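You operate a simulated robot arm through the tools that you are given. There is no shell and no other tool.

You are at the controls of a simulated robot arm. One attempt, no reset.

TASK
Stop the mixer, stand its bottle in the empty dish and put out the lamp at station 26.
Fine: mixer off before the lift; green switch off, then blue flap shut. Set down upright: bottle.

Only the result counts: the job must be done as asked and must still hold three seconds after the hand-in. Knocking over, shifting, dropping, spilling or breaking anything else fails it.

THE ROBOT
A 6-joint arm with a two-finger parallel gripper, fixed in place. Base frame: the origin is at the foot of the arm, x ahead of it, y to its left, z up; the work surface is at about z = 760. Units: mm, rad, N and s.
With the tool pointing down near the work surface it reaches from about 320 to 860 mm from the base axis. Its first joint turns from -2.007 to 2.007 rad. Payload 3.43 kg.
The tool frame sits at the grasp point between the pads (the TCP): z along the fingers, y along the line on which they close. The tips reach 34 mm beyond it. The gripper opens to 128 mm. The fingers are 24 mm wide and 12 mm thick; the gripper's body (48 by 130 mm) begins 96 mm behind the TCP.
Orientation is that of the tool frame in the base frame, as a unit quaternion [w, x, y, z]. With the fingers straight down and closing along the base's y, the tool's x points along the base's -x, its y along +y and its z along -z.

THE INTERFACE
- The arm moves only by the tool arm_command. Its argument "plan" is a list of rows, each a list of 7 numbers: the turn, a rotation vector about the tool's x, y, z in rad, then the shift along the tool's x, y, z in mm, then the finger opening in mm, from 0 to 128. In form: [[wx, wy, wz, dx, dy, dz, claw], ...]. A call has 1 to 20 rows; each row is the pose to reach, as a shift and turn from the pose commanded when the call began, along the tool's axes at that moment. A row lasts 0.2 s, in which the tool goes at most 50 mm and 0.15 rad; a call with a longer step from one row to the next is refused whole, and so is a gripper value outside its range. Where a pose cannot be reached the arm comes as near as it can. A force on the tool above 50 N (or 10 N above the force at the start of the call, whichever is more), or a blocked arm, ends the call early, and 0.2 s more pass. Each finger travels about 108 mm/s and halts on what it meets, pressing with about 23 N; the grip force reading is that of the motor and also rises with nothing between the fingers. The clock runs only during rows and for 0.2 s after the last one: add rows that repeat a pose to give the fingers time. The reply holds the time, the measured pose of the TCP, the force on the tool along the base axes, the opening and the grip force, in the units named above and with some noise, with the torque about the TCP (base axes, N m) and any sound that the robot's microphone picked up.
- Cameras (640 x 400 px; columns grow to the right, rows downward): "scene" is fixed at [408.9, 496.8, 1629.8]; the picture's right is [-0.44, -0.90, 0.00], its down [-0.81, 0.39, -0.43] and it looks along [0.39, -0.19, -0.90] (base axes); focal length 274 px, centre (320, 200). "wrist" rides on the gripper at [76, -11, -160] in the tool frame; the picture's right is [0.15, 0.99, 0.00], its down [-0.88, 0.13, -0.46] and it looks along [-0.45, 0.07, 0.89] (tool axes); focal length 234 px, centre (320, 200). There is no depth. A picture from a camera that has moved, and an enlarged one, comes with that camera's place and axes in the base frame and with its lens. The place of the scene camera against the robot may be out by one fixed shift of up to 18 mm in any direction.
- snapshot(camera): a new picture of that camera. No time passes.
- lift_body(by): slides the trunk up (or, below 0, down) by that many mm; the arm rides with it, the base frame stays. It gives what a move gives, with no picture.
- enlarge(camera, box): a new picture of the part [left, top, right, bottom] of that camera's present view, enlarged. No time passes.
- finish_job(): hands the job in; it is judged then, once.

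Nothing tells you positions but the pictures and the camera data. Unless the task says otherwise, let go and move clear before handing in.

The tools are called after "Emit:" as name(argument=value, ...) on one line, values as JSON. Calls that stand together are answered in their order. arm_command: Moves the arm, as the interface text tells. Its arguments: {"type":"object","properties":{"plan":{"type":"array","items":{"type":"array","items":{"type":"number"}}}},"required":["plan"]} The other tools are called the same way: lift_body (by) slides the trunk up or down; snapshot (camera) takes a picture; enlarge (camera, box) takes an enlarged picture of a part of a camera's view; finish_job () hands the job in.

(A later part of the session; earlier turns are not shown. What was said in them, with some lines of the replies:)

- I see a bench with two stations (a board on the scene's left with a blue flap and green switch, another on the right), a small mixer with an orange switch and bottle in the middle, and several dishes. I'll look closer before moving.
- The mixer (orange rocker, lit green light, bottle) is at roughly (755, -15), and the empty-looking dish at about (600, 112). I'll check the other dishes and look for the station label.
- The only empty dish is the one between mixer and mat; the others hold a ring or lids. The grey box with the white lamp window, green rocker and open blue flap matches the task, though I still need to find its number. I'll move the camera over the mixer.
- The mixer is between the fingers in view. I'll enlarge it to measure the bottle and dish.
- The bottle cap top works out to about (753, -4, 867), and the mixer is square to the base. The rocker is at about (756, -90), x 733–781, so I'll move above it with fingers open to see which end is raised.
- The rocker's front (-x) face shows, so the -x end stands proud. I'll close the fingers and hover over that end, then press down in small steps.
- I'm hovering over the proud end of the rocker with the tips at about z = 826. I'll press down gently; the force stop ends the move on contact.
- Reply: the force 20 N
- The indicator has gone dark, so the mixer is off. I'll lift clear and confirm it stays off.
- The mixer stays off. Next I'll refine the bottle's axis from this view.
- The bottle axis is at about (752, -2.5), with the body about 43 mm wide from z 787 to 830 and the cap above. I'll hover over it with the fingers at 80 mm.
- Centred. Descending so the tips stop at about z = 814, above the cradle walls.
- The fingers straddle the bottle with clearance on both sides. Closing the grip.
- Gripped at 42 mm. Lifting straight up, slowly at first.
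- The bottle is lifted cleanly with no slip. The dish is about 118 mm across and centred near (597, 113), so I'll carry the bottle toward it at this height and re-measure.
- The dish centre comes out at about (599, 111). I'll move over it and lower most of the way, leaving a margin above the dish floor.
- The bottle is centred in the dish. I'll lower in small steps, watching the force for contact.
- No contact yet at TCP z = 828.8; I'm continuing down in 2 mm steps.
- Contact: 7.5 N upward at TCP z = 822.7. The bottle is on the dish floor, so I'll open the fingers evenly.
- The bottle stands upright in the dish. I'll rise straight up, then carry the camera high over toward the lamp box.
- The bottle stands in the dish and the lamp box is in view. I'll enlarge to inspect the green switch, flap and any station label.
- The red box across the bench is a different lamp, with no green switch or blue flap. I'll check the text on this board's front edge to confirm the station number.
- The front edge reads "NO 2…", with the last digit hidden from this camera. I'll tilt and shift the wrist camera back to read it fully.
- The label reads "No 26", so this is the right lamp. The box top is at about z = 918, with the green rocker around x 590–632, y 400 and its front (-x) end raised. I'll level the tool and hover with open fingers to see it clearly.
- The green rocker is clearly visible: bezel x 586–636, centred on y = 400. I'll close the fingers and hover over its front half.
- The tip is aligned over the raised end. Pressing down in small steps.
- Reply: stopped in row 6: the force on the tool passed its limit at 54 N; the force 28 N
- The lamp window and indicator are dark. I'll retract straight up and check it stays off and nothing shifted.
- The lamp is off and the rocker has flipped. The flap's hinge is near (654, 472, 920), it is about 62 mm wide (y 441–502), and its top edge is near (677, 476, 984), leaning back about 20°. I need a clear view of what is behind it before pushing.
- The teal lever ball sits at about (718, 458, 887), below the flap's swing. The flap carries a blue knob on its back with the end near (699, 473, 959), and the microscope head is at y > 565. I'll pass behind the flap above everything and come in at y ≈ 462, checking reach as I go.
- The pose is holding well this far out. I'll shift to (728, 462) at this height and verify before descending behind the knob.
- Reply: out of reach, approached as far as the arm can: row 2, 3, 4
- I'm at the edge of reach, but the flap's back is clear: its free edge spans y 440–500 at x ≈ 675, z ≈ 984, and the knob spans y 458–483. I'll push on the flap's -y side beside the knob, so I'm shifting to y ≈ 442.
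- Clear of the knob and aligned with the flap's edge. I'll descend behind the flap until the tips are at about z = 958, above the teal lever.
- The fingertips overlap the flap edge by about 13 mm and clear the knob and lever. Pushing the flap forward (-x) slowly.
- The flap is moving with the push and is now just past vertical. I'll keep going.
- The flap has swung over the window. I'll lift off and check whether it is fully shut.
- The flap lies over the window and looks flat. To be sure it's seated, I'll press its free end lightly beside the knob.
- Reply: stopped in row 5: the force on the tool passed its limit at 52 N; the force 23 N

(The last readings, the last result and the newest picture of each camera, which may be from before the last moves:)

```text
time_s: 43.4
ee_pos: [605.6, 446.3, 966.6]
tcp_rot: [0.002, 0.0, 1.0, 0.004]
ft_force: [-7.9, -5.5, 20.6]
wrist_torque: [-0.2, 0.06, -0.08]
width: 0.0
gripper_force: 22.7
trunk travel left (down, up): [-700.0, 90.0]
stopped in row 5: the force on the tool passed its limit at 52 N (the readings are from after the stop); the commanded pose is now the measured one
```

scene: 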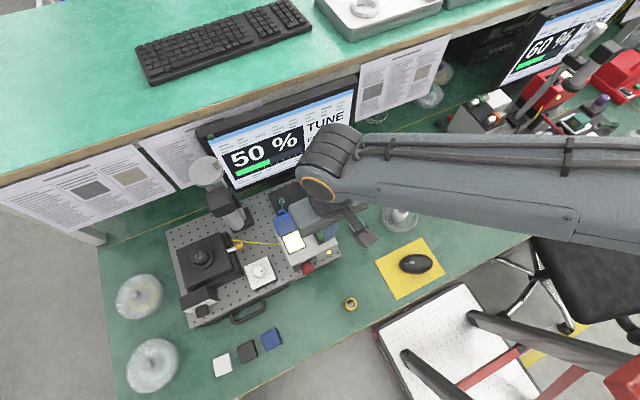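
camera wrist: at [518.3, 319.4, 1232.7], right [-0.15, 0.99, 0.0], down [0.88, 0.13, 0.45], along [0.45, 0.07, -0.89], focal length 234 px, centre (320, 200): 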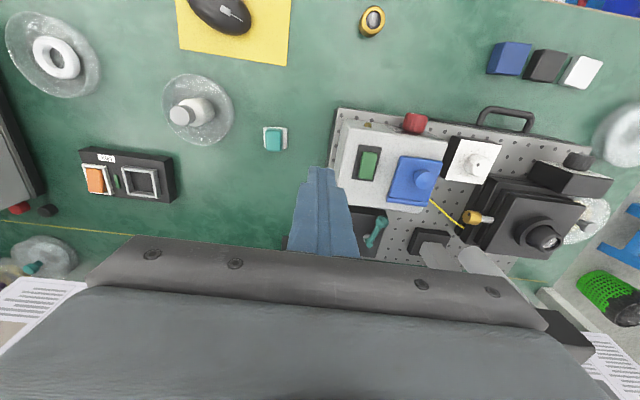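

Firm contact at once, so the flap is seated and shut. I'll retreat up and away, then check everything.

Emit:
arm_command(plan=[[0, 0, 0, 0, 0, -10, 0], [0, 0, 0, 0, 0, -40, 0], [0, 0, 0, 0, 0, -85, 0], [0, 0, 0, 10, -40, -110, 0], [0, 0, 0, 30, -80, -120, 0], [0, 0, 0, 45, -125, -130, 0], [0, 0, 0, 60, -165, -130, 0], [0, 0, 0, 60, -165, -130, 0]])

Emit:
snapshot(camera="scene")

Emit:
snapshot(camera="wrist")

Emit:
enlarge(camera="scene", box=[240, 170, 350, 290])

Emit:
enlarge(camera="wrist", box=[100, 60, 280, 220])

Emit:
enlarge(camera="wrist", box=[340, 80, 520, 240])

```text
time_s: 45.2
ee_pos: [545.8, 278.9, 1092.6]
tcp_rot: [0.0, 0.0, 1.0, 0.002]
ft_force: [-0.4, -0.4, 0.5]
wrist_torque: [0.0, 0.0, 0.0]
width: 0.0
gripper_force: 22.9
trunk travel left (down, up): [-700.0, 90.0]
```

```text
taken
```

scene: 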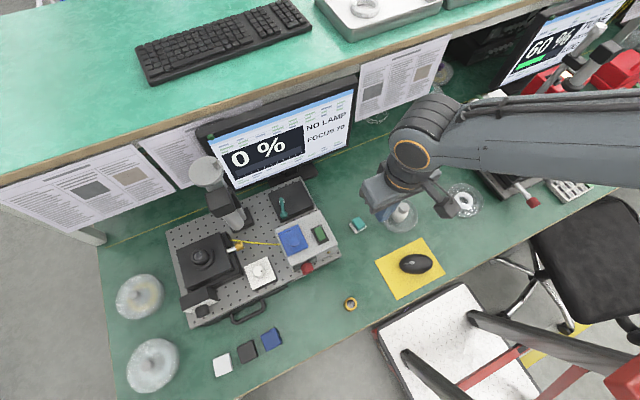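

```text
taken
camera wrist: at [470.3, 266.9, 1251.9], right [-0.15, 0.99, 0.01], down [0.88, 0.13, 0.46], along [0.45, 0.07, -0.89], focal length 234 px, centre (320, 200)
```

wrist: 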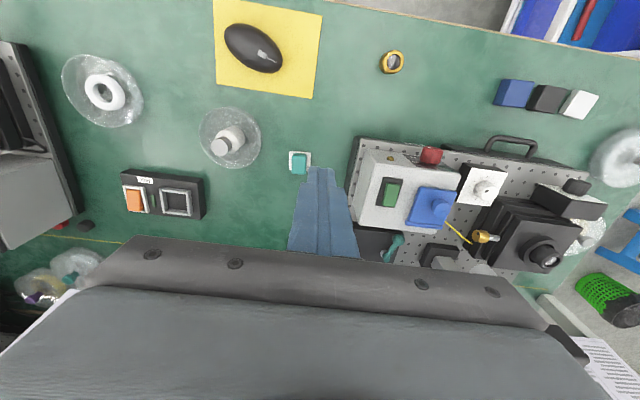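

```text
3.33 times, centred on (295, 230) of scene
camera zoom: at [408.9, 496.8, 1629.8], right [-0.44, -0.9, 0.0], down [-0.81, 0.39, -0.43], along [0.39, -0.19, -0.9], focal length 914 px, centre (403, 100)
```

zoom: 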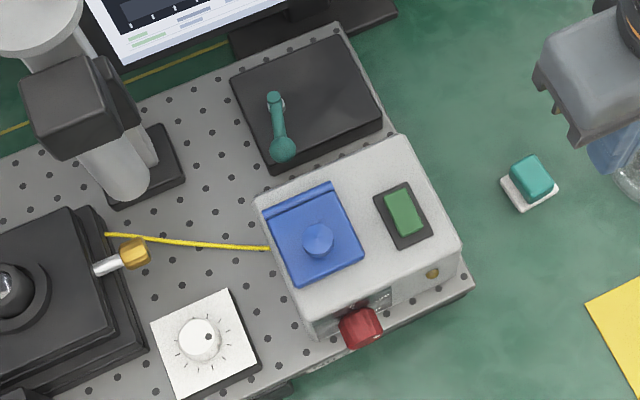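

```text
2.50 times, centred on (190, 140) of wrist
camera zoom: at [470.3, 266.9, 1251.9], right [-0.15, 0.99, 0.01], down [0.88, 0.13, 0.46], along [0.45, 0.07, -0.89], focal length 585 px, centre (645, 350)
```

zoom: 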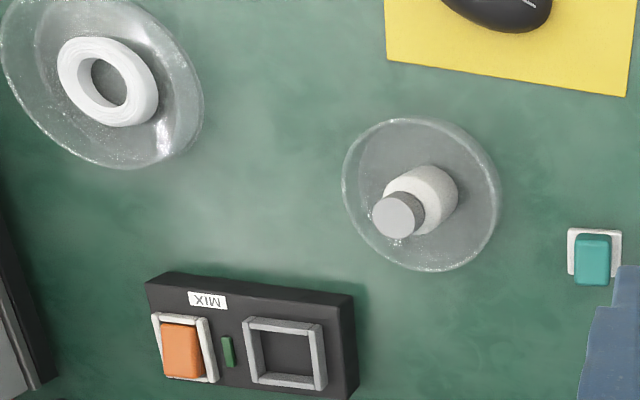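

```text
2.50 times, centred on (430, 160) of wrist
camera zoom: at [470.3, 266.9, 1251.9], right [-0.15, 0.99, 0.01], down [0.88, 0.13, 0.46], along [0.45, 0.07, -0.89], focal length 585 px, centre (45, 300)
```

zoom: 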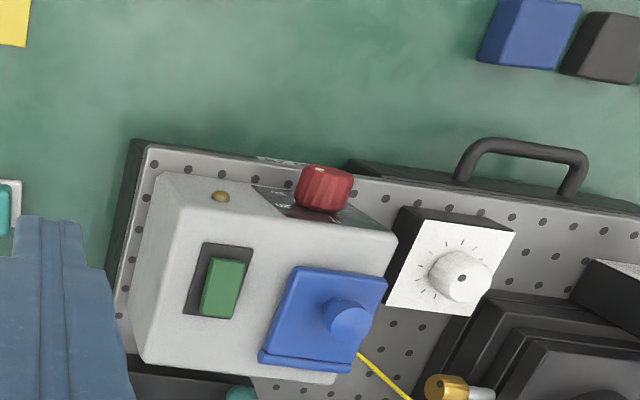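

The mixer is off, its bottle stands upright in the formerly empty dish, and the lamp at No 26 is out; the monitor reads "NO LAMP, 0 %". The blue flap is shut, the arm is clear, and I see nothing else shifted, so I'm handing in.

Emit:
finish_job()

```text
The job is handed in.
```

The job is done and handed in; I haven't been told the result of the judging.

- **Mixer:** I switched it off before lifting the bottle. Its light went out and stayed out.
- **Bottle:** it stands upright near the centre of the dish that was empty, and the gripper has let go.
- **Lamp at station 26:** I read the "No 26" label on the board before touching anything there. I pressed the green switch first, and the lamp window and indicator went dark. The monitor now reads "NO LAMP" and 0 %.
- **Blue flap:** I closed it after the switch. A press on its free end met firm resistance straight away, so it is seated.

Two presses, on the green switch and on the closed flap, went slightly over the 50 N force limit and stopped early. In the final pictures I saw nothing else moved, knocked over or spilled.
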